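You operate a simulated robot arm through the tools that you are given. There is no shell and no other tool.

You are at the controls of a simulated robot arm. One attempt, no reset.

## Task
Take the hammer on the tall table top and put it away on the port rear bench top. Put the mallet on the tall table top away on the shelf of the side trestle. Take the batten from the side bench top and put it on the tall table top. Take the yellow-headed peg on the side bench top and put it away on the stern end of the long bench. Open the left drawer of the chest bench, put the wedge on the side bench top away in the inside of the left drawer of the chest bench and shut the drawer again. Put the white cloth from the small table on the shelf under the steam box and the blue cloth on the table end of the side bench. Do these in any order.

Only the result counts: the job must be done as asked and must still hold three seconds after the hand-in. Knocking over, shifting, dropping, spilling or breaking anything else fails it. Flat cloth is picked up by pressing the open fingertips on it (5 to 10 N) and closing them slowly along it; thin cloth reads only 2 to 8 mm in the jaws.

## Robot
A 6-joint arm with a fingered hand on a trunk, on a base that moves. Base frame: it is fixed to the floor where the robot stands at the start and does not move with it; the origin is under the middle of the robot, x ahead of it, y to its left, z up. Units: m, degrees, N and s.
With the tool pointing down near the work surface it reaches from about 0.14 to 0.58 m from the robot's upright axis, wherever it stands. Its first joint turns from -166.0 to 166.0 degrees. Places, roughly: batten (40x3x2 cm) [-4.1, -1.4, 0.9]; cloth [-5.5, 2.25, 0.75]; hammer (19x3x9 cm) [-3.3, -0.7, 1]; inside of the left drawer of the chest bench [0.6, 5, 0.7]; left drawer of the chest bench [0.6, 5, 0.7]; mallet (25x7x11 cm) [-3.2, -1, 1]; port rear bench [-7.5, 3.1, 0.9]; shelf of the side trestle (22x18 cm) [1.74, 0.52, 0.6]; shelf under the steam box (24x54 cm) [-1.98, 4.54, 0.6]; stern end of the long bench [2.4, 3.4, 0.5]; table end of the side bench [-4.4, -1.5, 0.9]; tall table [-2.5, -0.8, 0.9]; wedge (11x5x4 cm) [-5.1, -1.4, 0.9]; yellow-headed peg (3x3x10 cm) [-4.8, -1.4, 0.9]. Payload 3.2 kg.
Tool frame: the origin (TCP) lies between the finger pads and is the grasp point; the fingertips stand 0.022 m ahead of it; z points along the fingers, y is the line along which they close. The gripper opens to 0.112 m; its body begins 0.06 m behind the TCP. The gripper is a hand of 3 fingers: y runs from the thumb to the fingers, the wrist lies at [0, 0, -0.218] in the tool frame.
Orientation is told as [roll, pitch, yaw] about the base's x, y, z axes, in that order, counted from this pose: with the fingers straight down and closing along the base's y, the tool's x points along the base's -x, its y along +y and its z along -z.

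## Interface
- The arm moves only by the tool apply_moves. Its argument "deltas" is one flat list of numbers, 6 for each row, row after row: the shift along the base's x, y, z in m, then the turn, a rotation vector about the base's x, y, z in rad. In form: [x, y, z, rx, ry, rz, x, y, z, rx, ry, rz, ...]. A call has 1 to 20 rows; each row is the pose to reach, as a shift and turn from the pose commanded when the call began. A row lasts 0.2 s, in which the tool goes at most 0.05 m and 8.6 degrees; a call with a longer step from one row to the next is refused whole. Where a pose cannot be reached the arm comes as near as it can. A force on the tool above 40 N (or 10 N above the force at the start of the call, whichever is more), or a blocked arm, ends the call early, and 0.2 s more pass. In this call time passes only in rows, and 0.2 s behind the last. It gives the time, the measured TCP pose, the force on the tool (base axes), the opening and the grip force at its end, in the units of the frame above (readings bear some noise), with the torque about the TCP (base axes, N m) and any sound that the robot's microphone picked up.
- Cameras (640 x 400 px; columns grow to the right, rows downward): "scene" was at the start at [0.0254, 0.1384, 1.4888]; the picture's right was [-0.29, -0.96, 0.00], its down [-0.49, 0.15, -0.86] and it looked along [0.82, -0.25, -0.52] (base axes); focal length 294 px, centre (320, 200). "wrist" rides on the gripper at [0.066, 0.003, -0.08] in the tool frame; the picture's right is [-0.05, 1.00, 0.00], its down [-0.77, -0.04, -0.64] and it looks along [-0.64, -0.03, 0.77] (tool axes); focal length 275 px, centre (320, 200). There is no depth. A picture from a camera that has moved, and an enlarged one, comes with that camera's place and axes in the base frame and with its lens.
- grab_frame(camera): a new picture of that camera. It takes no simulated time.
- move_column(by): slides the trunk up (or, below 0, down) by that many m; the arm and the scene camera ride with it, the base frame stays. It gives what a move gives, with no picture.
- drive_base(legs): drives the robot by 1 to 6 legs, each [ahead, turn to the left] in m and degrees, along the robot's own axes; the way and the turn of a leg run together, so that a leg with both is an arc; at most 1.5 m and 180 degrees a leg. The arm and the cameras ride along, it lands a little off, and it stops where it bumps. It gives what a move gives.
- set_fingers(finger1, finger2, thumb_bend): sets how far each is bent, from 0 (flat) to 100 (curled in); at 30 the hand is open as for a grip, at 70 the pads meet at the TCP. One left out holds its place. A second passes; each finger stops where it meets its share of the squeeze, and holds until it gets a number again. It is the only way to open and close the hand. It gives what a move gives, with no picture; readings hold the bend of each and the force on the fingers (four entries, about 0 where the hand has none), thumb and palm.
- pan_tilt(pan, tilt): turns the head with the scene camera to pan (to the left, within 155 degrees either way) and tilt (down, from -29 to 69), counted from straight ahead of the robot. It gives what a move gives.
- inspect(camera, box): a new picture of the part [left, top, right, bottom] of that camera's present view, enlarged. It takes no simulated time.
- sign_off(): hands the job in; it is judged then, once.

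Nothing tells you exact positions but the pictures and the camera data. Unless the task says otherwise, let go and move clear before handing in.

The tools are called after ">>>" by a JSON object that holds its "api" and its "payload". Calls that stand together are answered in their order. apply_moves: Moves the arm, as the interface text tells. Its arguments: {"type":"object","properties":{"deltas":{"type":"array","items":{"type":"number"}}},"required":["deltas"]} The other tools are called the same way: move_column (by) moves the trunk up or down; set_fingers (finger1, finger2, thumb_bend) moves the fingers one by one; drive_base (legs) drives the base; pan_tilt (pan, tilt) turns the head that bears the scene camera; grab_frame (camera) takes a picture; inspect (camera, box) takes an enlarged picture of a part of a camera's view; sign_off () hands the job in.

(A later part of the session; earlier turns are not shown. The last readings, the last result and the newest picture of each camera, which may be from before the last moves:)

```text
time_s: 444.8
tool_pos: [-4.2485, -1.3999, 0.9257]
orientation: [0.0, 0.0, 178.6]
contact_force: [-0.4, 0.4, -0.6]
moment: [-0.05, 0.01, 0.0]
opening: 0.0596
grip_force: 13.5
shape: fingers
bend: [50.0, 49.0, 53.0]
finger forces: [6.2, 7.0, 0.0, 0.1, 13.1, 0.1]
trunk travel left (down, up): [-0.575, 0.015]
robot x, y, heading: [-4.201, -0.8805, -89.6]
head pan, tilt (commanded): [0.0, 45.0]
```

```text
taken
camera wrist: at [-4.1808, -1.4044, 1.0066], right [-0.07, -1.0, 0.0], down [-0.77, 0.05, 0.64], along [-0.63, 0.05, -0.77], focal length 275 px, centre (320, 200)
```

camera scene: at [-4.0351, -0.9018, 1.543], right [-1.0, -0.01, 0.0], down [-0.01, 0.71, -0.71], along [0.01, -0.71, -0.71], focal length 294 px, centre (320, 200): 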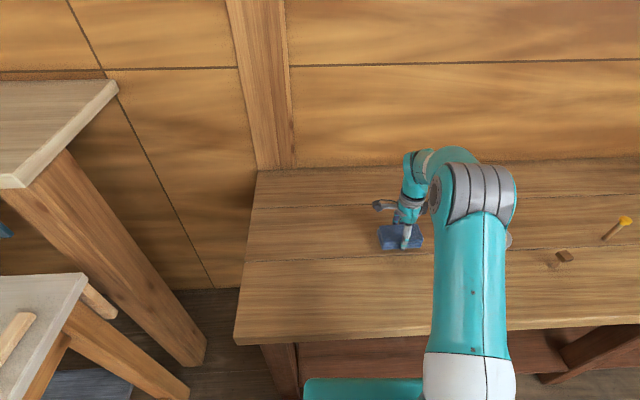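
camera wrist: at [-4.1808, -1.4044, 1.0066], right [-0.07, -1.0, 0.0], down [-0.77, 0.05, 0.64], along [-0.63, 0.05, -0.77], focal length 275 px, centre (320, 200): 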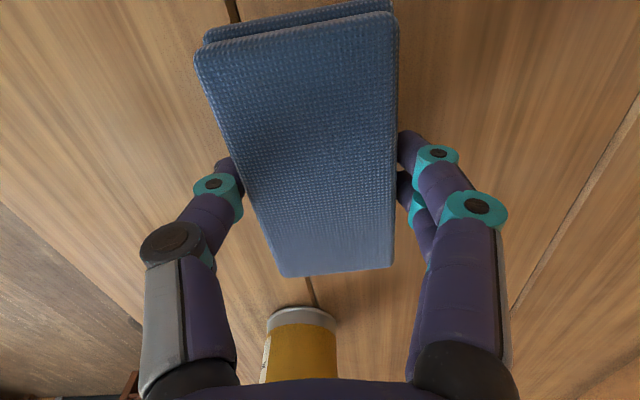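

Clear of the can. Lowering in small steps until contact.

>>> {"api": "apply_moves", "payload": {"deltas": [0, 0, -0.008, 0, 0, 0, 0, 0, -0.016, 0, 0, 0]}}

>>> {"api": "apply_moves", "payload": {"deltas": [0, 0, -0.004, 0, 0, 0]}}

>>> {"api": "apply_moves", "payload": {"deltas": [0, 0, -0.004, 0, 0, 0]}}

```text
time_s: 445.4
tool_pos: [-4.2481, -1.3997, 0.9093]
orientation: [0.0, 0.0, 178.6]
contact_force: [-0.5, 0.4, -0.7]
moment: [-0.01, -0.01, 0.03]
opening: 0.0598
grip_force: 13.5
shape: fingers
bend: [50.0, 49.0, 53.0]
finger forces: [6.3, 7.1, 0.1, 0.0, 13.1, 0.0]
trunk travel left (down, up): [-0.575, 0.015]
robot x, y, heading: [-4.1983, -0.8832, -89.3]
head pan, tilt (commanded): [0.0, 45.0]
```

```text
time_s: 445.8
tool_pos: [-4.2475, -1.3991, 0.9048]
orientation: [-0.1, 0.0, 178.6]
contact_force: [0.0, -0.2, -0.1]
moment: [0.03, 0.01, 0.0]
opening: 0.0595
grip_force: 12.9
shape: fingers
bend: [50.0, 49.0, 53.0]
finger forces: [6.2, 7.1, 0.1, 0.0, 13.1, 0.1]
trunk travel left (down, up): [-0.575, 0.015]
robot x, y, heading: [-4.2001, -0.88, -89.2]
head pan, tilt (commanded): [0.0, 45.0]
```

```text
time_s: 446.2
tool_pos: [-4.2484, -1.4001, 0.9024]
orientation: [0.0, 0.0, 178.6]
contact_force: [-0.1, 0.2, -0.2]
moment: [0.03, -0.02, -0.04]
opening: 0.0597
grip_force: 12.9
shape: fingers
bend: [50.0, 49.0, 53.0]
finger forces: [6.2, 7.0, 0.1, 0.0, 13.1, 0.0]
trunk travel left (down, up): [-0.575, 0.015]
robot x, y, heading: [-4.1993, -0.8826, -89.6]
head pan, tilt (commanded): [0.0, 45.0]
```

>>> {"api": "apply_moves", "payload": {"deltas": [0, 0, -0.004, 0, 0, 0]}}

>>> {"api": "apply_moves", "payload": {"deltas": [0, 0, -0.003, 0, 0, 0]}}

```text
time_s: 446.6
tool_pos: [-4.2488, -1.3989, 0.8986]
orientation: [0.0, 0.1, 178.6]
contact_force: [0.0, 0.3, -0.4]
moment: [-0.01, -0.02, -0.03]
opening: 0.0594
grip_force: 13.1
shape: fingers
bend: [50.0, 49.0, 53.0]
finger forces: [6.3, 7.0, 0.1, 0.0, 13.1, 0.0]
trunk travel left (down, up): [-0.575, 0.015]
robot x, y, heading: [-4.2024, -0.8799, -89.2]
head pan, tilt (commanded): [0.0, 45.0]
```

```text
time_s: 447.0
tool_pos: [-4.2469, -1.3994, 0.8961]
orientation: [0.1, -0.1, 178.6]
contact_force: [0.2, 1.4, 6.5]
moment: [-0.16, -0.02, 0.03]
opening: 0.0597
grip_force: 13.9
shape: fingers
bend: [51.0, 49.0, 53.0]
finger forces: [6.4, 7.1, 0.0, 0.0, 14.6, 0.0]
trunk travel left (down, up): [-0.575, 0.015]
robot x, y, heading: [-4.2006, -0.8821, -89.4]
head pan, tilt (commanded): [0.0, 45.0]
```

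Contact. Releasing slowly and rising.

>>> {"api": "set_fingers", "payload": {"finger1": 49, "finger2": 49, "thumb_bend": 49}}

>>> {"api": "set_fingers", "payload": {"finger1": 41, "finger2": 41, "thumb_bend": 41}}

>>> {"api": "apply_moves", "payload": {"deltas": [0, 0, 0.02, 0, 0, 0, 0, 0, 0.05, 0, 0, 0, 0, 0, 0.09, 0, 0, 0, 0, 0.02, 0.13, 0, 0, 0]}}

>>> {"api": "grab_frame", "payload": {"camera": "scene"}}

>>> {"api": "grab_frame", "payload": {"camera": "wrist"}}

```text
time_s: 448.0
tool_pos: [-4.2476, -1.3994, 0.8942]
orientation: [0.1, 0.0, 178.6]
contact_force: [0.6, -0.4, 2.9]
moment: [-0.02, 0.01, 0.05]
opening: 0.0629
grip_force: 2.2
shape: fingers
bend: [48.0, 47.0, 48.0]
finger forces: [0.8, 1.4, 0.0, 0.0, 2.2, 0.0]
trunk travel left (down, up): [-0.575, 0.015]
robot x, y, heading: [-4.1993, -0.8778, -89.2]
head pan, tilt (commanded): [0.0, 45.0]
```

```text
time_s: 449.0
tool_pos: [-4.2473, -1.3989, 0.8947]
orientation: [0.0, 0.0, 178.7]
contact_force: [0.9, 0.2, -0.4]
moment: [0.01, -0.01, -0.03]
opening: 0.0799
grip_force: 0.0
shape: fingers
bend: [41.0, 41.0, 41.0]
finger forces: [0.0, 0.0, 0.0, 0.0, 0.0, 0.1]
trunk travel left (down, up): [-0.575, 0.015]
robot x, y, heading: [-4.2016, -0.8811, -89.5]
head pan, tilt (commanded): [0.0, 45.0]
```

```text
time_s: 450.0
tool_pos: [-4.248, -1.3794, 1.0242]
orientation: [0.1, 0.0, 178.6]
contact_force: [-0.7, -0.2, -0.1]
moment: [-0.03, 0.0, -0.02]
opening: 0.0803
grip_force: 0.0
shape: fingers
bend: [41.0, 41.0, 41.0]
finger forces: [0.0, 0.0, 0.0, 0.0, 0.0, 0.0]
trunk travel left (down, up): [-0.575, 0.015]
robot x, y, heading: [-4.2027, -0.8821, -89.4]
head pan, tilt (commanded): [0.0, 45.0]
```

```text
taken
camera scene: at [-4.035, -0.9005, 1.543], right [-1.0, -0.01, 0.0], down [-0.01, 0.71, -0.71], along [0.01, -0.71, -0.71], focal length 294 px, centre (320, 200)
```

scene: 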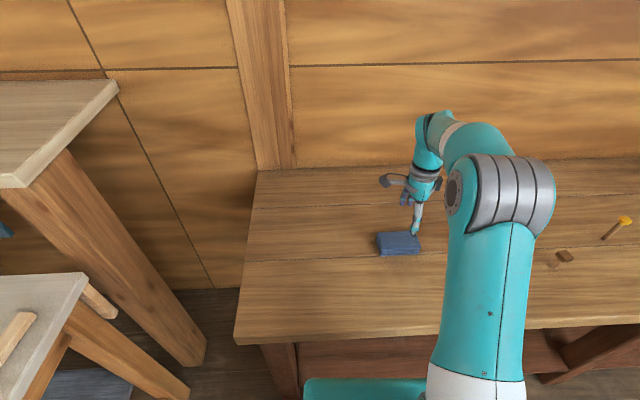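

```text
taken
camera wrist: at [-4.1805, -1.3838, 1.1054], right [-0.07, -1.0, 0.0], down [-0.77, 0.06, 0.64], along [-0.64, 0.04, -0.77], focal length 275 px, centre (320, 200)
```

wrist: 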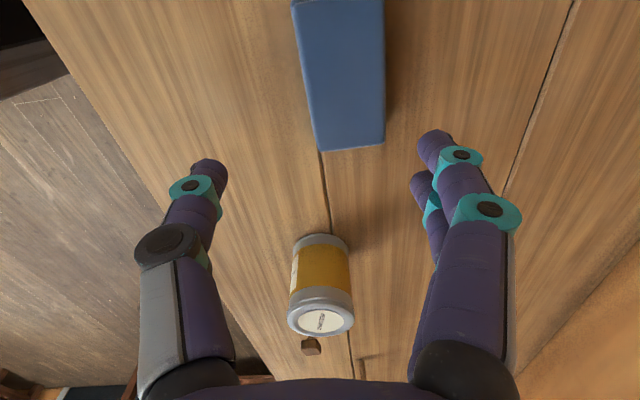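

Blue cloth is placed on the table end of the side bench. Next the yellow-headed peg: I'll shift along the bench to about x=-4.8.

>>> {"api": "apply_moves", "payload": {"deltas": [0.01, 0.04, 0.03, 0, 0, 0, 0.02, 0.08, 0.06, 0, 0, 0, 0.03, 0.12, 0.09, 0, 0, 0]}}

>>> {"api": "drive_base", "payload": {"legs": [[-0.15, 0], [0, -90], [0.58, 0], [0, 90]]}}

>>> {"api": "pan_tilt", "payload": {"pan": 0, "tilt": 40}}

>>> {"api": "grab_frame", "payload": {"camera": "scene"}}

>>> {"api": "grab_frame", "payload": {"camera": "wrist"}}

```text
refused: row 1 steps farther than a row can; nothing moved
```

```text
time_s: 461.9
tool_pos: [-4.8263, -1.2374, 1.0228]
orientation: [0.0, 0.0, 178.9]
contact_force: [0.1, -0.3, -0.4]
moment: [-0.01, 0.0, 0.02]
opening: 0.0807
grip_force: 0.0
shape: fingers
bend: [41.0, 41.0, 41.0]
finger forces: [0.0, 0.1, 0.0, 0.0, 0.0, 0.0]
trunk travel left (down, up): [-0.575, 0.015]
robot x, y, heading: [-4.7774, -0.7352, -88.9]
head pan, tilt (commanded): [0.0, 45.0]
```

```text
time_s: 462.6
tool_pos: [-4.8249, -1.2364, 1.0236]
orientation: [0.0, 0.0, 178.9]
contact_force: [0.1, 0.7, 0.1]
moment: [-0.01, -0.02, 0.04]
opening: 0.0805
grip_force: 0.0
shape: fingers
bend: [41.0, 41.0, 41.0]
finger forces: [0.1, 0.0, 0.0, 0.0, 0.1, 0.0]
trunk travel left (down, up): [-0.575, 0.015]
robot x, y, heading: [-4.7808, -0.7345, -89.0]
head pan, tilt (commanded): [0.0, 40.0]
```

```text
taken
camera scene: at [-4.6161, -0.7599, 1.5502], right [-1.0, -0.02, 0.0], down [-0.01, 0.64, -0.77], along [0.01, -0.77, -0.64], focal length 294 px, centre (320, 200)
```

scene: 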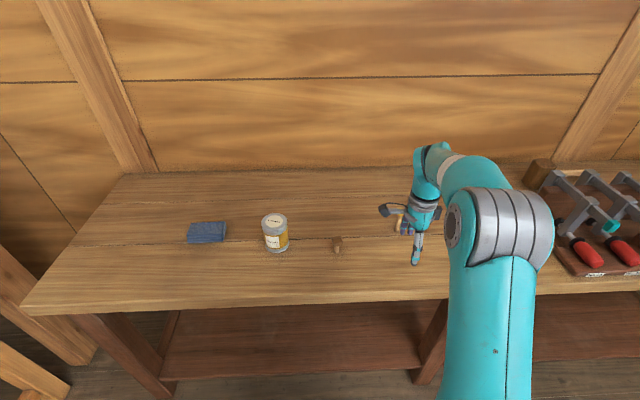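

```text
taken
camera wrist: at [-4.7582, -1.2404, 1.1046], right [-0.06, -1.0, 0.0], down [-0.77, 0.05, 0.64], along [-0.64, 0.04, -0.77], focal length 275 px, centre (320, 200)
```

wrist: 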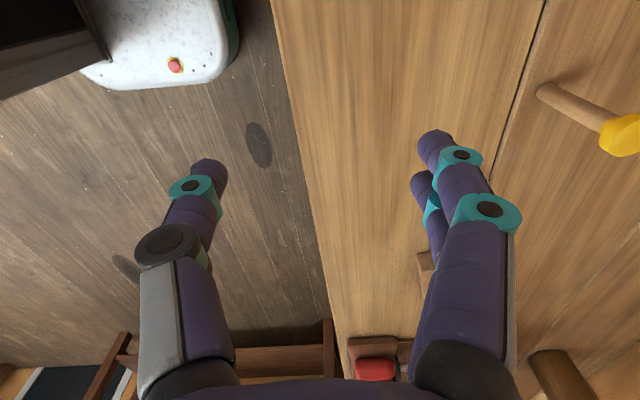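

The yellow-headed peg stands at about (-4.85, -1.43), with the brown peg well clear at (-4.66, -1.36). I'll raise the hand a little, drive closer and hover over the peg.

>>> {"api": "apply_moves", "payload": {"deltas": [0, 0.03, 0.03, 0, 0, 0, 0, 0.05, 0.06, 0, 0, 0]}}

>>> {"api": "drive_base", "payload": {"legs": [[0.17, 0]]}}

>>> {"api": "grab_frame", "payload": {"camera": "wrist"}}

>>> {"api": "grab_frame", "payload": {"camera": "scene"}}

```text
time_s: 463.2
tool_pos: [-4.8265, -1.1863, 1.0851]
orientation: [0.0, 0.0, 178.9]
contact_force: [-0.1, -0.2, -0.5]
moment: [-0.02, -0.03, 0.03]
opening: 0.081
grip_force: 0.1
shape: fingers
bend: [41.0, 41.0, 41.0]
finger forces: [0.0, 0.0, 0.1, 0.1, 0.0, 0.1]
trunk travel left (down, up): [-0.575, 0.015]
robot x, y, heading: [-4.7801, -0.7373, -89.0]
head pan, tilt (commanded): [0.0, 40.0]
```

```text
time_s: 464.6
tool_pos: [-4.8219, -1.3576, 1.0829]
orientation: [0.0, -0.1, 179.1]
contact_force: [0.3, 0.0, -0.2]
moment: [0.04, -0.01, 0.02]
opening: 0.0804
grip_force: 0.0
shape: fingers
bend: [41.0, 41.0, 41.0]
finger forces: [0.0, 0.1, 0.0, 0.1, 0.0, 0.0]
trunk travel left (down, up): [-0.575, 0.015]
robot x, y, heading: [-4.7808, -0.9069, -88.9]
head pan, tilt (commanded): [0.0, 40.0]
```

```text
taken
camera wrist: at [-4.7555, -1.361, 1.1645], right [-0.06, -1.0, 0.0], down [-0.77, 0.05, 0.64], along [-0.64, 0.04, -0.77], focal length 275 px, centre (320, 200)
```

wrist: 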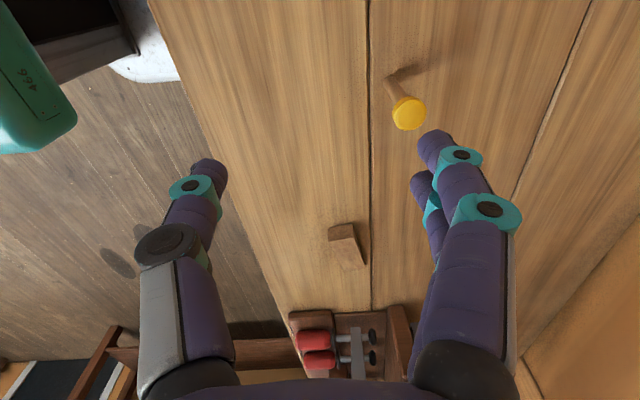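

```text
taken
camera scene: at [-4.6131, -0.9305, 1.5502], right [-1.0, -0.02, 0.0], down [-0.01, 0.64, -0.77], along [0.01, -0.77, -0.64], focal length 294 px, centre (320, 200)
```

scene: 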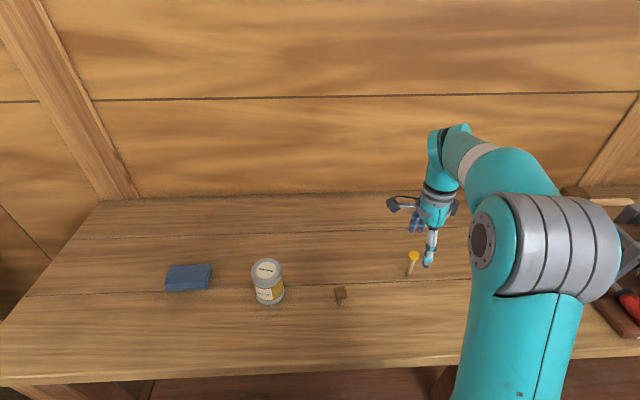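

Peg located at (-4.85, -1.428), standing straight. Moving over it.

>>> {"api": "apply_moves", "payload": {"deltas": [-0.014, -0.03, -0.02, 0, 0, 0, -0.028, -0.06, -0.05, 0, 0, 0, -0.028, -0.07, -0.065, 0, 0, 0]}}

>>> {"api": "grab_frame", "payload": {"camera": "wrist"}}

```text
time_s: 465.4
tool_pos: [-4.8497, -1.4258, 1.0188]
orientation: [0.1, 0.0, 179.1]
contact_force: [-0.9, -0.4, 0.8]
moment: [0.01, 0.0, 0.0]
opening: 0.0806
grip_force: 0.0
shape: fingers
bend: [41.0, 41.0, 41.0]
finger forces: [0.1, 0.1, 0.1, 0.0, 0.1, 0.1]
trunk travel left (down, up): [-0.575, 0.015]
robot x, y, heading: [-4.7792, -0.9049, -89.0]
head pan, tilt (commanded): [0.0, 40.0]
```

```text
taken
camera wrist: at [-4.7838, -1.4301, 1.0998], right [-0.06, -1.0, 0.0], down [-0.77, 0.05, 0.64], along [-0.64, 0.04, -0.77], focal length 275 px, centre (320, 200)
```

wrist: 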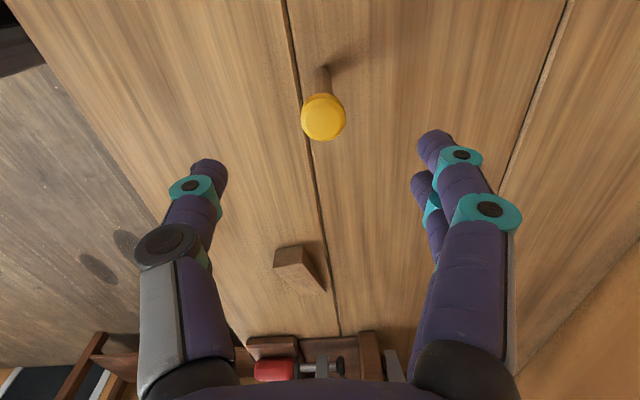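

>>> {"api": "apply_moves", "payload": {"deltas": [0.004, -0.002, -0.03, 0, 0, 0, 0.004, -0.002, -0.065, 0, 0, 0, 0.004, -0.002, -0.1, 0, 0, 0]}}

>>> {"api": "grab_frame", "payload": {"camera": "wrist"}}

```text
time_s: 466.2
tool_pos: [-4.8465, -1.4292, 0.9187]
orientation: [0.0, 0.0, 179.1]
contact_force: [0.1, 1.2, 0.0]
moment: [-0.01, -0.01, 0.02]
opening: 0.0807
grip_force: 0.0
shape: fingers
bend: [41.0, 41.0, 41.0]
finger forces: [0.0, 0.0, 0.0, 0.0, 0.0, 0.0]
trunk travel left (down, up): [-0.575, 0.015]
robot x, y, heading: [-4.7814, -0.9046, -89.1]
head pan, tilt (commanded): [0.0, 40.0]
```

```text
taken
camera wrist: at [-4.7797, -1.4325, 0.9987], right [-0.06, -1.0, 0.0], down [-0.77, 0.05, 0.64], along [-0.64, 0.04, -0.77], focal length 275 px, centre (320, 200)
```

wrist: 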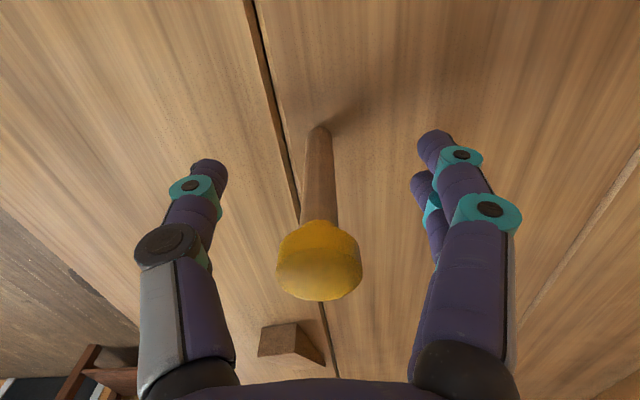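

The shaft is centred with the yellow head just above the pads, so it can't slip through. Closing gently.

>>> {"api": "set_fingers", "payload": {"finger1": 60, "finger2": 60, "thumb_bend": 60}}

>>> {"api": "set_fingers", "payload": {"finger1": 67, "finger2": 67, "thumb_bend": 67}}

>>> {"api": "grab_frame", "payload": {"camera": "wrist"}}

```text
time_s: 467.2
tool_pos: [-4.8466, -1.4284, 0.9185]
orientation: [0.0, 0.1, 179.1]
contact_force: [0.0, 0.1, -0.1]
moment: [0.03, -0.02, 0.0]
opening: 0.028
grip_force: 0.1
shape: fingers
bend: [60.0, 60.0, 60.0]
finger forces: [0.0, 0.0, 0.1, 0.1, 0.0, 0.0]
trunk travel left (down, up): [-0.575, 0.015]
robot x, y, heading: [-4.775, -0.9056, -89.3]
head pan, tilt (commanded): [0.0, 40.0]
```

```text
time_s: 468.2
tool_pos: [-4.8463, -1.429, 0.9181]
orientation: [0.0, 0.0, 179.1]
contact_force: [0.5, -0.1, 0.0]
moment: [-0.01, -0.01, -0.03]
opening: 0.0103
grip_force: 0.0
shape: fingers
bend: [67.0, 66.0, 67.0]
finger forces: [0.0, 0.4, 0.1, 0.0, 0.5, 0.1]
trunk travel left (down, up): [-0.575, 0.015]
robot x, y, heading: [-4.7785, -0.9005, -89.3]
head pan, tilt (commanded): [0.0, 40.0]
```

```text
taken
camera wrist: at [-4.7797, -1.4324, 0.9991], right [-0.06, -1.0, 0.0], down [-0.77, 0.05, 0.64], along [-0.64, 0.04, -0.77], focal length 275 px, centre (320, 200)
```

wrist: 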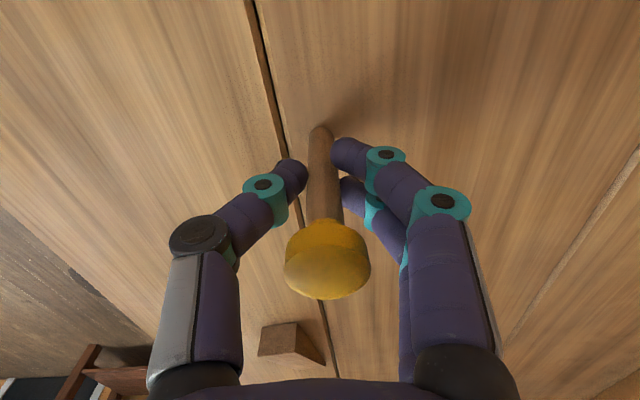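

>>> {"api": "set_fingers", "payload": {"finger1": 73, "finger2": 73, "thumb_bend": 73}}

>>> {"api": "grab_frame", "payload": {"camera": "wrist"}}

```text
time_s: 469.2
tool_pos: [-4.8463, -1.4287, 0.9188]
orientation: [0.0, 0.0, 179.1]
contact_force: [-0.3, -0.4, 0.1]
moment: [0.0, -0.01, -0.03]
opening: 0.0017
grip_force: 5.8
shape: fingers
bend: [72.0, 70.0, 69.0]
finger forces: [0.9, 5.3, 0.1, 0.0, 5.8, 0.0]
trunk travel left (down, up): [-0.575, 0.015]
robot x, y, heading: [-4.7787, -0.9046, -89.1]
head pan, tilt (commanded): [0.0, 40.0]
```

```text
taken
camera wrist: at [-4.7797, -1.4324, 0.9991], right [-0.06, -1.0, 0.0], down [-0.77, 0.05, 0.64], along [-0.64, 0.04, -0.77], focal length 275 px, centre (320, 200)
```

wrist: 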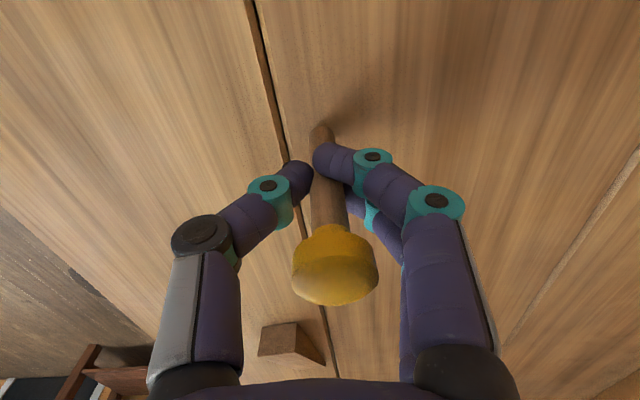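

The thin shaft has slipped into the gap between the two fingers, so this grip could twist. I'll open slowly and regrip higher, on the broader yellow head.

>>> {"api": "set_fingers", "payload": {"finger1": 67, "finger2": 67, "thumb_bend": 67}}

>>> {"api": "set_fingers", "payload": {"finger1": 62, "finger2": 62, "thumb_bend": 62}}

>>> {"api": "set_fingers", "payload": {"finger1": 50, "finger2": 50, "thumb_bend": 50}}

>>> {"api": "grab_frame", "payload": {"camera": "wrist"}}

```text
time_s: 470.2
tool_pos: [-4.8465, -1.4292, 0.9183]
orientation: [0.0, 0.0, 179.0]
contact_force: [0.1, -0.6, -1.1]
moment: [-0.03, 0.04, 0.03]
opening: 0.0092
grip_force: 0.6
shape: fingers
bend: [67.0, 66.0, 67.0]
finger forces: [0.1, 0.6, 0.0, 0.0, 0.5, 0.0]
trunk travel left (down, up): [-0.575, 0.015]
robot x, y, heading: [-4.7783, -0.9069, -89.4]
head pan, tilt (commanded): [0.0, 40.0]
```

```text
time_s: 471.2
tool_pos: [-4.8462, -1.4299, 0.9169]
orientation: [-0.1, 0.1, 179.1]
contact_force: [0.3, 0.0, 0.9]
moment: [0.0, -0.02, 0.0]
opening: 0.0213
grip_force: 0.1
shape: fingers
bend: [62.0, 62.0, 62.0]
finger forces: [0.0, 0.1, 0.1, 0.0, 0.0, 0.0]
trunk travel left (down, up): [-0.575, 0.015]
robot x, y, heading: [-4.7781, -0.9032, -89.0]
head pan, tilt (commanded): [0.0, 40.0]
```

```text
time_s: 472.2
tool_pos: [-4.8472, -1.4282, 0.9183]
orientation: [0.0, 0.0, 179.1]
contact_force: [-0.7, 0.8, 0.5]
moment: [0.01, 0.03, 0.04]
opening: 0.0542
grip_force: 0.0
shape: fingers
bend: [50.0, 50.0, 50.0]
finger forces: [0.0, 0.0, 0.0, 0.0, 0.1, 0.0]
trunk travel left (down, up): [-0.575, 0.015]
robot x, y, heading: [-4.7751, -0.9051, -89.0]
head pan, tilt (commanded): [0.0, 40.0]
```

```text
taken
camera wrist: at [-4.7797, -1.4324, 0.9991], right [-0.06, -1.0, 0.0], down [-0.77, 0.05, 0.64], along [-0.64, 0.04, -0.77], focal length 275 px, centre (320, 200)
```

wrist: 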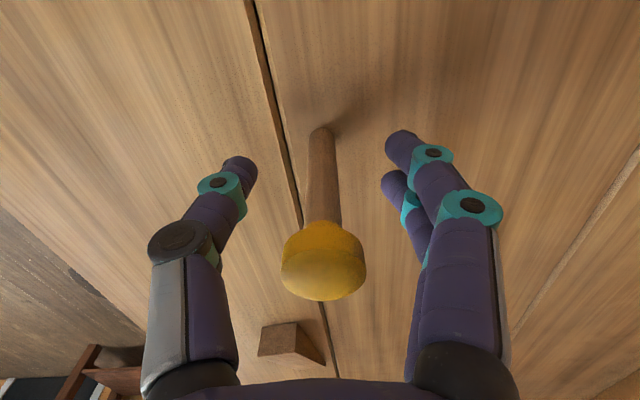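

Peg is upright again. Raising the grip point 22 mm to the head and closing.

>>> {"api": "apply_moves", "payload": {"deltas": [0, 0, 0.011, 0, 0, 0, 0, 0, 0.022, 0, 0, 0]}}

>>> {"api": "set_fingers", "payload": {"finger1": 59, "finger2": 59, "thumb_bend": 59}}

>>> {"api": "set_fingers", "payload": {"finger1": 64, "finger2": 64, "thumb_bend": 64}}

>>> {"api": "grab_frame", "payload": {"camera": "wrist"}}

```text
time_s: 472.8
tool_pos: [-4.8473, -1.4295, 0.9412]
orientation: [0.1, -0.1, 179.1]
contact_force: [-0.5, 0.0, -1.0]
moment: [-0.02, -0.02, 0.0]
opening: 0.0545
grip_force: 0.0
shape: fingers
bend: [50.0, 50.0, 50.0]
finger forces: [0.0, 0.1, 0.0, 0.0, 0.0, 0.1]
trunk travel left (down, up): [-0.575, 0.015]
robot x, y, heading: [-4.7761, -0.9066, -89.1]
head pan, tilt (commanded): [0.0, 40.0]
```

```text
time_s: 473.8
tool_pos: [-4.8461, -1.4288, 0.9415]
orientation: [0.0, 0.0, 179.2]
contact_force: [0.5, 0.1, 0.8]
moment: [-0.01, -0.01, -0.04]
opening: 0.0305
grip_force: 0.0
shape: fingers
bend: [59.0, 59.0, 59.0]
finger forces: [0.1, 0.0, 0.1, 0.0, 0.0, 0.0]
trunk travel left (down, up): [-0.575, 0.015]
robot x, y, heading: [-4.7799, -0.9097, -88.9]
head pan, tilt (commanded): [0.0, 40.0]
```

```text
time_s: 474.8
tool_pos: [-4.8461, -1.4295, 0.9401]
orientation: [-0.1, 0.0, 179.1]
contact_force: [0.7, -0.1, -0.6]
moment: [-0.04, -0.02, -0.04]
opening: 0.0172
grip_force: 0.0
shape: fingers
bend: [64.0, 64.0, 64.0]
finger forces: [0.1, 0.1, 0.0, 0.0, 0.0, 0.0]
trunk travel left (down, up): [-0.575, 0.015]
robot x, y, heading: [-4.7784, -0.9051, -88.8]
head pan, tilt (commanded): [0.0, 40.0]
```

```text
taken
camera wrist: at [-4.7793, -1.4324, 1.0214], right [-0.06, -1.0, 0.0], down [-0.77, 0.05, 0.64], along [-0.64, 0.04, -0.77], focal length 275 px, centre (320, 200)
```

wrist: 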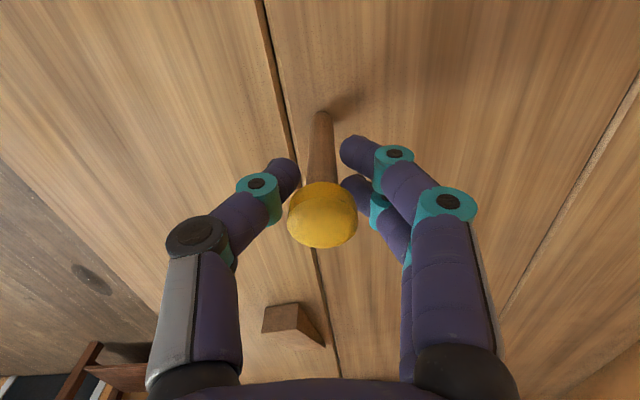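

The contact tips sit about 2 cm below the reference point, so I'll open slightly, raise another 16 mm, and clamp on the head itself.

>>> {"api": "set_fingers", "payload": {"finger1": 54, "finger2": 54, "thumb_bend": 54}}

>>> {"api": "apply_moves", "payload": {"deltas": [0.001, 0, 0.008, 0, 0, 0, 0.002, 0, 0.016, 0, 0, 0]}}

>>> {"api": "set_fingers", "payload": {"finger1": 60, "finger2": 60, "thumb_bend": 60}}

>>> {"api": "set_fingers", "payload": {"finger1": 64, "finger2": 64, "thumb_bend": 64}}

>>> {"api": "grab_frame", "payload": {"camera": "wrist"}}

```text
time_s: 475.8
tool_pos: [-4.8469, -1.4282, 0.9407]
orientation: [0.0, 0.1, 179.1]
contact_force: [0.6, -0.2, -0.5]
moment: [0.04, 0.0, 0.02]
opening: 0.0431
grip_force: 0.1
shape: fingers
bend: [54.0, 54.0, 54.0]
finger forces: [0.0, 0.0, 0.0, 0.0, 0.1, 0.0]
trunk travel left (down, up): [-0.575, 0.015]
robot x, y, heading: [-4.7791, -0.9042, -89.0]
head pan, tilt (commanded): [0.0, 40.0]
```

```text
time_s: 476.4
tool_pos: [-4.8447, -1.4274, 0.9563]
orientation: [0.0, -0.1, 179.1]
contact_force: [0.5, 0.4, -0.3]
moment: [-0.01, 0.02, -0.02]
opening: 0.0433
grip_force: 0.0
shape: fingers
bend: [54.0, 54.0, 54.0]
finger forces: [0.0, 0.0, 0.0, 0.1, 0.0, 0.1]
trunk travel left (down, up): [-0.575, 0.015]
robot x, y, heading: [-4.7801, -0.905, -88.9]
head pan, tilt (commanded): [0.0, 40.0]
```

```text
time_s: 477.4
tool_pos: [-4.8444, -1.4294, 0.9565]
orientation: [0.0, -0.1, 179.2]
contact_force: [-0.4, -0.5, -0.4]
moment: [-0.01, 0.0, -0.02]
opening: 0.0277
grip_force: 0.0
shape: fingers
bend: [60.0, 60.0, 60.0]
finger forces: [0.0, 0.0, 0.1, 0.0, 0.0, 0.0]
trunk travel left (down, up): [-0.575, 0.015]
robot x, y, heading: [-4.7784, -0.9048, -88.9]
head pan, tilt (commanded): [0.0, 40.0]
```

```text
time_s: 478.4
tool_pos: [-4.8437, -1.4276, 0.9578]
orientation: [0.0, 0.0, 179.2]
contact_force: [-0.1, -0.1, 0.4]
moment: [-0.04, 0.01, 0.02]
opening: 0.0189
grip_force: 1.2
shape: fingers
bend: [64.0, 62.0, 63.0]
finger forces: [0.1, 1.2, 0.1, 0.0, 1.4, 0.0]
trunk travel left (down, up): [-0.575, 0.015]
robot x, y, heading: [-4.7758, -0.9008, -89.0]
head pan, tilt (commanded): [0.0, 40.0]
```

```text
taken
camera wrist: at [-4.7774, -1.4322, 1.0377], right [-0.06, -1.0, 0.0], down [-0.77, 0.05, 0.64], along [-0.64, 0.04, -0.77], focal length 275 px, centre (320, 200)
```

wrist: 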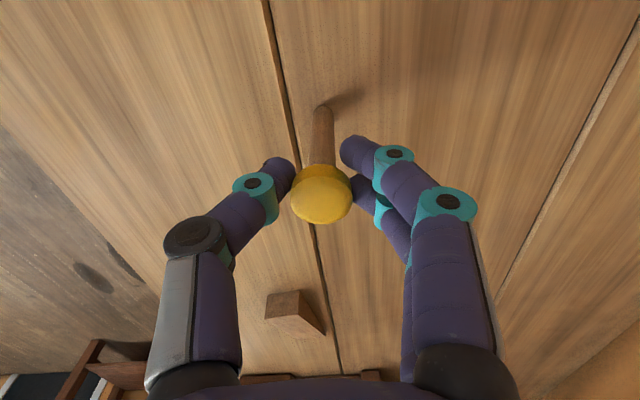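

Only one finger and the thumb touch, so the peg is slightly off-centre. I'll open a touch, shift 6 mm, and close again.

>>> {"api": "set_fingers", "payload": {"finger1": 58, "finger2": 58, "thumb_bend": 58}}

>>> {"api": "apply_moves", "payload": {"deltas": [-0.006, 0, 0, 0, 0, 0]}}

>>> {"api": "set_fingers", "payload": {"finger1": 64, "finger2": 64, "thumb_bend": 64}}

>>> {"api": "grab_frame", "payload": {"camera": "wrist"}}

```text
time_s: 479.4
tool_pos: [-4.8449, -1.4288, 0.9562]
orientation: [0.0, 0.0, 179.1]
contact_force: [0.0, 0.2, 0.7]
moment: [0.0, 0.03, 0.03]
opening: 0.0346
grip_force: 0.1
shape: fingers
bend: [57.0, 57.0, 57.0]
finger forces: [0.0, 0.0, 0.1, 0.1, 0.0, 0.0]
trunk travel left (down, up): [-0.575, 0.015]
robot x, y, heading: [-4.7807, -0.9065, -89.1]
head pan, tilt (commanded): [0.0, 40.0]
```

```text
time_s: 479.8
tool_pos: [-4.8507, -1.4285, 0.957]
orientation: [0.0, 0.0, 179.1]
contact_force: [0.4, 0.6, -0.3]
moment: [-0.01, -0.01, -0.01]
opening: 0.0345
grip_force: 0.2
shape: fingers
bend: [57.0, 57.0, 57.0]
finger forces: [0.0, 0.0, 0.0, 0.1, 0.0, 0.0]
trunk travel left (down, up): [-0.575, 0.015]
robot x, y, heading: [-4.7825, -0.9097, -88.8]
head pan, tilt (commanded): [0.0, 40.0]
```

```text
time_s: 480.8
tool_pos: [-4.8503, -1.4285, 0.9573]
orientation: [-0.1, 0.0, 179.1]
contact_force: [0.2, -0.7, 0.8]
moment: [0.0, -0.03, 0.02]
opening: 0.0209
grip_force: 1.8
shape: fingers
bend: [62.0, 62.0, 63.0]
finger forces: [0.8, 0.8, 0.0, 0.0, 1.6, 0.0]
trunk travel left (down, up): [-0.575, 0.015]
robot x, y, heading: [-4.778, -0.9075, -88.7]
head pan, tilt (commanded): [0.0, 40.0]
```

```text
taken
camera wrist: at [-4.7836, -1.4324, 1.0377], right [-0.06, -1.0, 0.0], down [-0.77, 0.05, 0.64], along [-0.64, 0.04, -0.77], focal length 275 px, centre (320, 200)
```

wrist: 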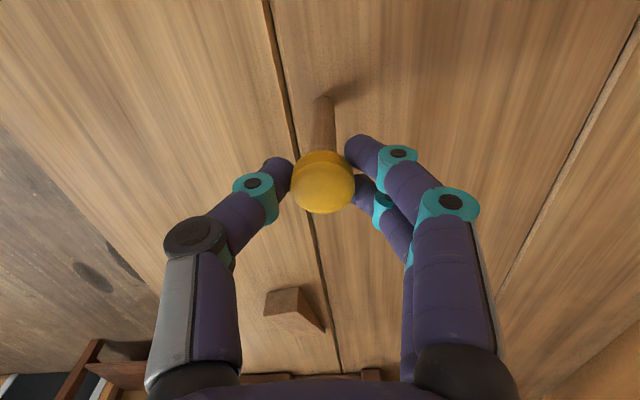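

Balanced contact on all three. Tightening and lifting.

>>> {"api": "set_fingers", "payload": {"finger1": 70, "finger2": 70, "thumb_bend": 70}}

>>> {"api": "set_fingers", "payload": {"finger1": 76, "finger2": 76, "thumb_bend": 76}}

>>> {"api": "apply_moves", "payload": {"deltas": [0, 0, 0.01, 0, 0, 0, 0, 0, 0.03, 0, 0, 0, 0, 0, 0.05, 0, 0, 0]}}

>>> {"api": "grab_frame", "payload": {"camera": "wrist"}}

>>> {"api": "inspect", "payload": {"camera": "scene", "box": [340, 170, 500, 300]}}

```text
time_s: 481.8
tool_pos: [-4.8498, -1.4291, 0.9578]
orientation: [0.0, 0.0, 179.1]
contact_force: [-0.3, -0.3, 0.3]
moment: [0.01, -0.01, -0.02]
opening: 0.0125
grip_force: 5.7
shape: fingers
bend: [67.0, 66.0, 67.0]
finger forces: [2.6, 3.4, 0.0, 0.0, 5.3, 0.1]
trunk travel left (down, up): [-0.575, 0.015]
robot x, y, heading: [-4.7768, -0.9032, -88.9]
head pan, tilt (commanded): [0.0, 40.0]
```

```text
time_s: 482.8
tool_pos: [-4.8504, -1.4293, 0.9575]
orientation: [0.1, 0.0, 179.1]
contact_force: [1.0, 0.3, -0.6]
moment: [0.0, 0.02, -0.04]
opening: 0.0104
grip_force: 12.9
shape: fingers
bend: [72.0, 72.0, 68.0]
finger forces: [7.2, 8.3, 0.0, 0.1, 11.4, 0.1]
trunk travel left (down, up): [-0.575, 0.015]
robot x, y, heading: [-4.7774, -0.9057, -89.0]
head pan, tilt (commanded): [0.0, 40.0]
```

```text
time_s: 483.6
tool_pos: [-4.8507, -1.4291, 1.0073]
orientation: [0.1, 0.0, 179.0]
contact_force: [0.5, -1.0, -0.2]
moment: [0.04, -0.02, 0.01]
opening: 0.0104
grip_force: 14.4
shape: fingers
bend: [72.0, 72.0, 68.0]
finger forces: [7.9, 8.9, 0.0, 0.0, 11.2, 0.0]
trunk travel left (down, up): [-0.575, 0.015]
robot x, y, heading: [-4.7786, -0.9047, -88.8]
head pan, tilt (commanded): [0.0, 40.0]
```

```text
taken
camera wrist: at [-4.783, -1.4325, 1.0876], right [-0.06, -1.0, 0.0], down [-0.77, 0.05, 0.64], along [-0.64, 0.04, -0.77], focal length 275 px, centre (320, 200)
```

wrist: 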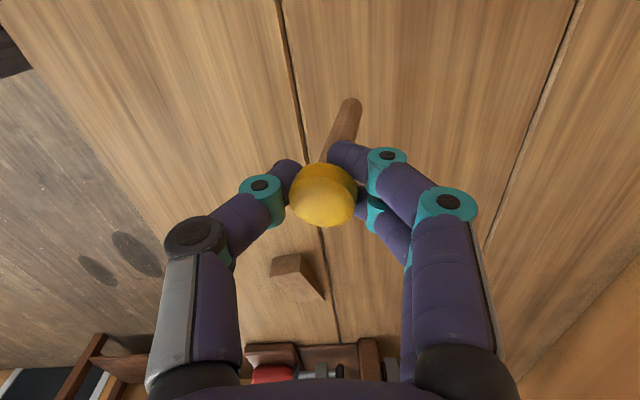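

```text
3.08 times, centred on (420, 235) of scene
camera zoom: at [-4.6131, -0.9292, 1.5502], right [-1.0, -0.02, 0.0], down [-0.01, 0.64, -0.77], along [0.01, -0.77, -0.64], focal length 904 px, centre (12, 92)
```

zoom: 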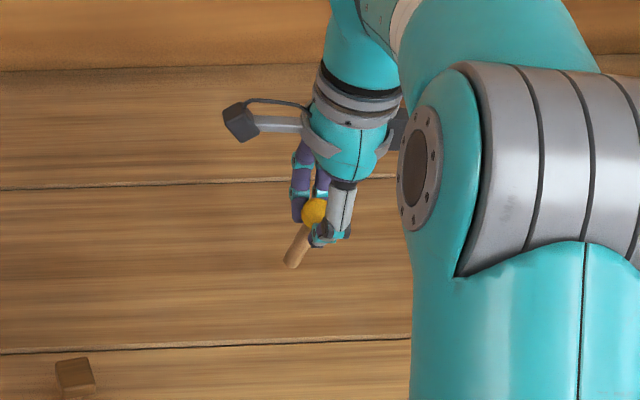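

The peg is up, leaning about 12 degrees in the grip; I can tilt the hand to compensate when placing. I'll tuck it in and drive north around the boat's end toward the far side.

>>> {"api": "apply_moves", "payload": {"deltas": [0, 0.02, 0.03, 0, 0, 0, 0, 0.05, 0.06, 0, 0, 0, 0, 0.09, 0.08, 0, 0, 0, 0, 0.13, 0.08, 0, 0, 0]}}

>>> {"api": "drive_base", "payload": {"legs": [[-0.3, 0], [0, 90], [0.25, 0], [0, 89.5], [1.4, 0], [1.4, 0]]}}

>>> {"api": "pan_tilt", "payload": {"pan": -30, "tilt": 20}}

>>> {"api": "grab_frame", "payload": {"camera": "scene"}}

>>> {"api": "pan_tilt", "payload": {"pan": -75, "tilt": 20}}

>>> {"api": "grab_frame", "payload": {"camera": "scene"}}

```text
time_s: 484.6
tool_pos: [-4.8509, -1.2982, 1.0879]
orientation: [0.0, -0.1, 179.1]
contact_force: [-0.1, 0.7, 0.2]
moment: [0.01, -0.02, 0.01]
opening: 0.0095
grip_force: 13.9
shape: fingers
bend: [73.0, 72.0, 68.0]
finger forces: [8.0, 9.1, 0.1, 0.1, 10.9, 0.1]
trunk travel left (down, up): [-0.575, 0.015]
robot x, y, heading: [-4.7772, -0.905, -89.1]
head pan, tilt (commanded): [0.0, 40.0]
```

```text
time_s: 509.0
tool_pos: [-4.5011, 2.6097, 1.0872]
orientation: [0.0, -0.1, -1.5]
contact_force: [-0.5, 1.0, 0.7]
moment: [0.0, 0.03, 0.0]
opening: 0.0088
grip_force: 14.4
shape: fingers
bend: [73.0, 72.0, 69.0]
finger forces: [8.9, 10.0, 0.0, 0.1, 10.1, 0.0]
trunk travel left (down, up): [-0.575, 0.015]
robot x, y, heading: [-4.5769, 2.216, 90.5]
head pan, tilt (commanded): [0.0, 40.0]
```

```text
time_s: 510.0
tool_pos: [-4.5015, 2.6095, 1.0874]
orientation: [0.0, 0.1, -1.4]
contact_force: [0.4, -0.8, 0.0]
moment: [0.0, 0.01, 0.02]
opening: 0.009
grip_force: 14.6
shape: fingers
bend: [73.0, 72.0, 69.0]
finger forces: [9.0, 9.9, 0.0, 0.0, 10.0, 0.0]
trunk travel left (down, up): [-0.575, 0.015]
robot x, y, heading: [-4.5763, 2.2174, 90.7]
head pan, tilt (commanded): [-30.0, 20.0]
```

```text
taken
camera scene: at [-4.698, 2.2349, 1.5816], right [0.87, -0.49, 0.0], down [-0.17, -0.3, -0.94], along [0.46, 0.82, -0.34], focal length 294 px, centre (320, 200)
```

scene: 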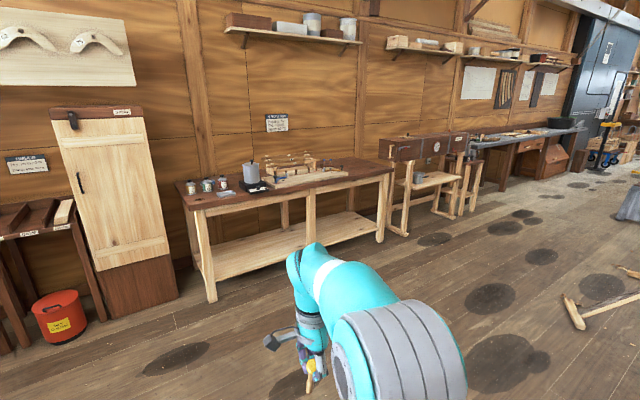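

```text
time_s: 511.1
tool_pos: [-4.5022, 2.6102, 1.0886]
orientation: [-0.1, -0.1, -1.5]
contact_force: [0.1, -0.4, -0.2]
moment: [-0.01, 0.02, -0.05]
opening: 0.0086
grip_force: 14.4
shape: fingers
bend: [73.0, 72.0, 69.0]
finger forces: [9.0, 9.9, 0.0, 0.0, 10.0, 0.1]
trunk travel left (down, up): [-0.575, 0.015]
robot x, y, heading: [-4.5791, 2.2163, 90.8]
head pan, tilt (commanded): [-75.0, 20.0]
```

```text
taken
camera scene: at [-4.654, 2.1788, 1.5817], right [0.27, -0.96, 0.0], down [-0.33, -0.09, -0.94], along [0.91, 0.25, -0.34], focal length 294 px, centre (320, 200)
```

scene: 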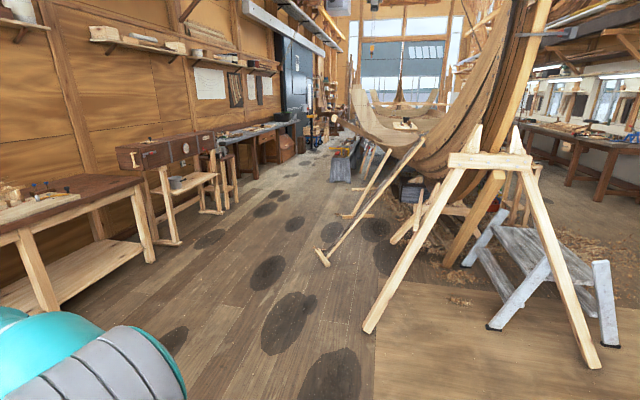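

The north side has a wide corridor (struts at y about 2.8, benches from y about 4.4) with the steam box stand and the chest bench along the wall. I'll drive along y about 3.6.

>>> {"api": "drive_base", "payload": {"legs": [[1.38, 0], [0, -90.8], [1.4, 0], [1.4, 0]]}}

>>> {"api": "pan_tilt", "payload": {"pan": 10, "tilt": 20}}

>>> {"api": "grab_frame", "payload": {"camera": "scene"}}

>>> {"api": "pan_tilt", "payload": {"pan": 70, "tilt": 35}}

>>> {"api": "grab_frame", "payload": {"camera": "scene"}}

```text
time_s: 534.9
tool_pos: [-1.4105, 3.505, 1.0882]
orientation: [0.0, -0.1, -91.9]
contact_force: [0.8, 0.7, 0.2]
moment: [0.03, -0.02, -0.02]
opening: 0.0083
grip_force: 14.4
shape: fingers
bend: [73.0, 73.0, 69.0]
finger forces: [9.3, 10.1, 0.0, 0.0, 9.7, 0.0]
trunk travel left (down, up): [-0.575, 0.015]
robot x, y, heading: [-1.8024, 3.5828, 0.0]
head pan, tilt (commanded): [-75.0, 20.0]
```

```text
time_s: 536.5
tool_pos: [-1.4102, 3.5047, 1.0881]
orientation: [0.0, 0.0, -91.9]
contact_force: [-0.6, -0.5, 0.0]
moment: [-0.02, -0.01, 0.0]
opening: 0.0081
grip_force: 14.8
shape: fingers
bend: [73.0, 73.0, 69.0]
finger forces: [9.3, 10.1, 0.0, 0.0, 9.7, 0.1]
trunk travel left (down, up): [-0.575, 0.015]
robot x, y, heading: [-1.803, 3.5872, 0.1]
head pan, tilt (commanded): [10.0, 20.0]
```

```text
taken
camera scene: at [-1.772, 3.7648, 1.5817], right [0.17, -0.98, 0.0], down [-0.34, -0.06, -0.94], along [0.93, 0.16, -0.34], focal length 294 px, centre (320, 200)
```

scene: 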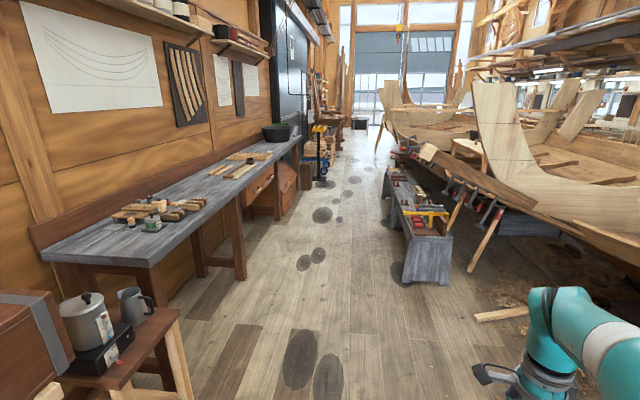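

```text
time_s: 537.8
tool_pos: [-1.4099, 3.5052, 1.0881]
orientation: [-0.1, 0.0, -91.9]
contact_force: [-0.1, 0.7, 0.3]
moment: [0.0, 0.01, -0.01]
opening: 0.0084
grip_force: 14.7
shape: fingers
bend: [73.0, 73.0, 69.0]
finger forces: [9.3, 10.1, 0.1, 0.0, 9.8, 0.1]
trunk travel left (down, up): [-0.575, 0.015]
robot x, y, heading: [-1.8065, 3.5842, -0.2]
head pan, tilt (commanded): [70.0, 35.0]
```

```text
taken
camera scene: at [-1.8337, 3.8313, 1.5578], right [0.94, -0.34, 0.0], down [-0.2, -0.54, -0.82], along [0.28, 0.77, -0.57], focal length 294 px, centre (320, 200)
```

scene: 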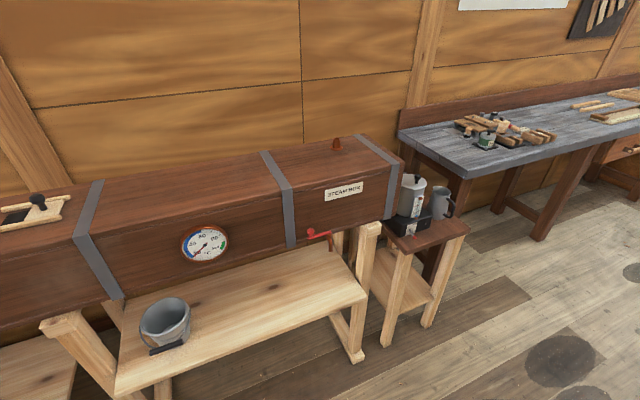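

Now it's clear: the long bench is the low grey bench on the right (x about 0.5-2.8, y about 3.1-3.5, z about 0.5), whose far end is the stern end. Also visible: the steam box with its shelf (a pot on the left part). Let me zoom on the long bench.

>>> {"api": "pan_tilt", "payload": {"pan": 0, "tilt": 15}}

>>> {"api": "inspect", "payload": {"camera": "scene", "box": [300, 110, 480, 250]}}

>>> {"api": "inspect", "payload": {"camera": "scene", "box": [60, 80, 320, 260]}}

```text
time_s: 539.2
tool_pos: [-1.41, 3.506, 1.0874]
orientation: [-0.1, 0.0, -91.8]
contact_force: [0.6, -0.1, -0.1]
moment: [0.02, 0.01, 0.0]
opening: 0.0084
grip_force: 14.5
shape: fingers
bend: [73.0, 73.0, 69.0]
finger forces: [9.2, 10.0, 0.0, 0.0, 9.7, 0.0]
trunk travel left (down, up): [-0.575, 0.015]
robot x, y, heading: [-1.8025, 3.5838, 0.0]
head pan, tilt (commanded): [0.0, 15.0]
```

```text
2.86 times, centred on (390, 180) of scene
camera zoom: at [-1.7703, 3.7488, 1.5898], right [0.0, -1.0, 0.0], down [-0.26, 0.0, -0.97], along [0.97, 0.0, -0.26], focal length 840 px, centre (120, 257)
```

zoom: 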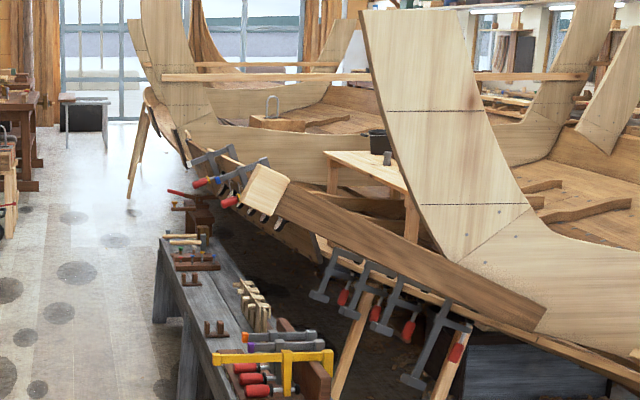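

```text
2.22 times, centred on (190, 170) of scene
camera zoom: at [-1.7703, 3.7488, 1.5898], right [0.0, -1.0, 0.0], down [-0.26, 0.0, -0.97], along [0.97, 0.0, -0.26], focal length 653 px, centre (609, 267)
```

zoom: 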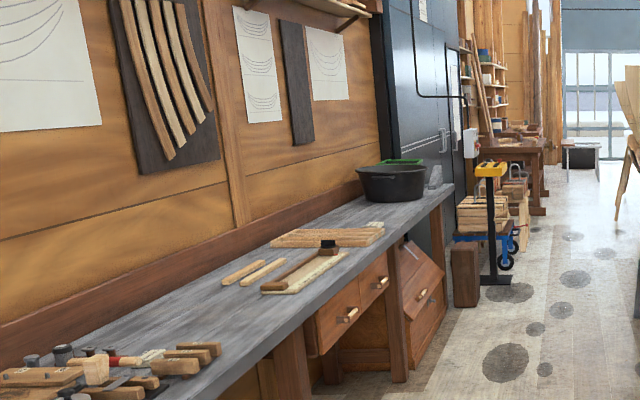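

The long bench's stern (far) end has some small racks; I'll drive up the corridor at y about 4.05 and look closely from there.

>>> {"api": "drive_base", "payload": {"legs": [[0, 20], [1.35, 0], [0, -20], [1.4, 0], [1.3, 0]]}}

>>> {"api": "pan_tilt", "payload": {"pan": -60, "tilt": 45}}

>>> {"api": "grab_frame", "payload": {"camera": "scene"}}

>>> {"api": "pan_tilt", "payload": {"pan": 20, "tilt": 30}}

>>> {"api": "grab_frame", "payload": {"camera": "scene"}}

```text
time_s: 560.8
tool_pos: [2.5531, 3.9353, 1.0877]
orientation: [0.0, 0.0, -92.0]
contact_force: [0.1, -0.1, -0.5]
moment: [0.02, -0.03, -0.03]
opening: 0.0083
grip_force: 14.7
shape: fingers
bend: [73.0, 73.0, 69.0]
finger forces: [9.7, 10.4, 0.0, 0.0, 9.6, 0.0]
trunk travel left (down, up): [-0.575, 0.015]
robot x, y, heading: [2.158, 4.017, -0.2]
head pan, tilt (commanded): [0.0, 15.0]
```

```text
time_s: 562.1
tool_pos: [2.5519, 3.9352, 1.0872]
orientation: [0.0, 0.0, -92.0]
contact_force: [-0.7, -0.9, 0.5]
moment: [0.0, -0.02, -0.04]
opening: 0.0083
grip_force: 14.8
shape: fingers
bend: [73.0, 73.0, 69.0]
finger forces: [9.7, 10.4, 0.1, 0.1, 9.6, 0.0]
trunk travel left (down, up): [-0.575, 0.015]
robot x, y, heading: [2.1568, 4.0139, 0.3]
head pan, tilt (commanded): [-60.0, 45.0]
```

```text
taken
camera scene: at [2.1399, 4.1088, 1.543], right [-0.87, -0.5, 0.0], down [-0.35, 0.61, -0.71], along [0.35, -0.61, -0.71], focal length 294 px, centre (320, 200)
```

scene: 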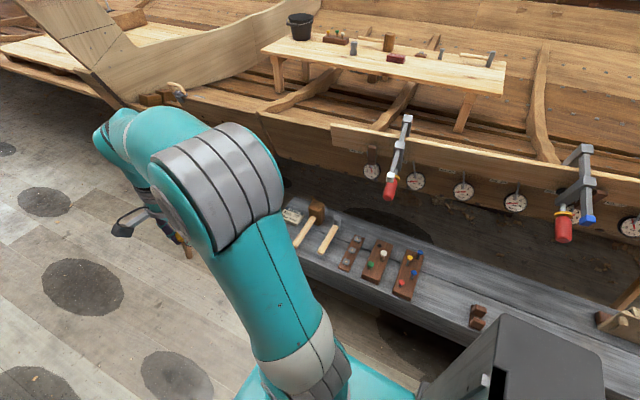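

```text
time_s: 563.6
tool_pos: [2.5506, 3.9347, 1.0882]
orientation: [0.0, 0.0, -92.0]
contact_force: [-0.7, -0.2, -0.8]
moment: [0.01, 0.0, 0.0]
opening: 0.0085
grip_force: 15.0
shape: fingers
bend: [73.0, 73.0, 69.0]
finger forces: [9.8, 10.4, 0.0, 0.0, 9.6, 0.0]
trunk travel left (down, up): [-0.575, 0.015]
robot x, y, heading: [2.1624, 4.0179, 0.4]
head pan, tilt (commanded): [20.0, 30.0]
```

```text
taken
camera scene: at [2.1842, 4.21, 1.5656], right [0.34, -0.94, 0.0], down [-0.47, -0.17, -0.87], along [0.81, 0.29, -0.5], focal length 294 px, centre (320, 200)
```

scene: 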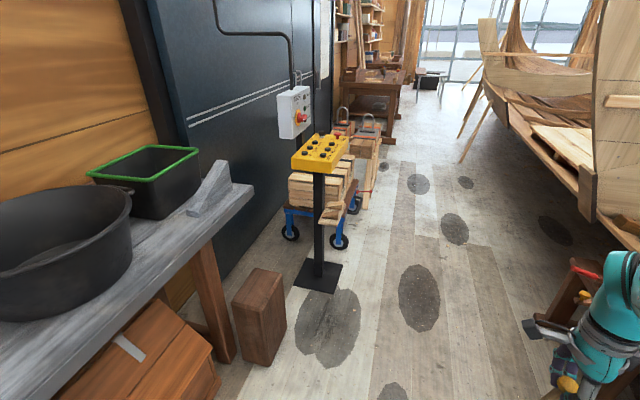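

The stern end holds a mallet, a tool, three small racks and a brown block; I'll zoom in to find a clear spot for the peg.

>>> {"api": "pan_tilt", "payload": {"pan": -60, "tilt": 45}}

>>> {"api": "inspect", "payload": {"camera": "scene", "box": [260, 170, 520, 340]}}

```text
time_s: 565.2
tool_pos: [2.5512, 3.9347, 1.0878]
orientation: [0.0, 0.1, -92.1]
contact_force: [0.9, 0.0, -0.3]
moment: [0.0, 0.0, 0.0]
opening: 0.0083
grip_force: 15.4
shape: fingers
bend: [73.0, 73.0, 69.0]
finger forces: [9.7, 10.4, 0.0, 0.0, 9.6, 0.1]
trunk travel left (down, up): [-0.575, 0.015]
robot x, y, heading: [2.1569, 4.0158, -0.0]
head pan, tilt (commanded): [-60.0, 45.0]
```

```text
2.35 times, centred on (390, 255) of scene
camera zoom: at [2.1398, 4.1088, 1.543], right [-0.87, -0.5, 0.0], down [-0.35, 0.61, -0.71], along [0.35, -0.61, -0.71], focal length 692 px, centre (155, 71)
```

zoom: 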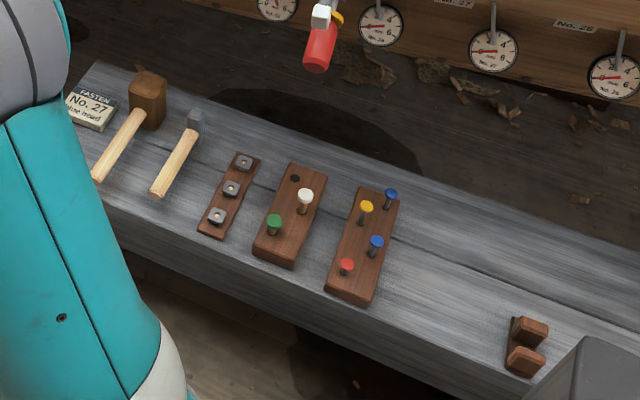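

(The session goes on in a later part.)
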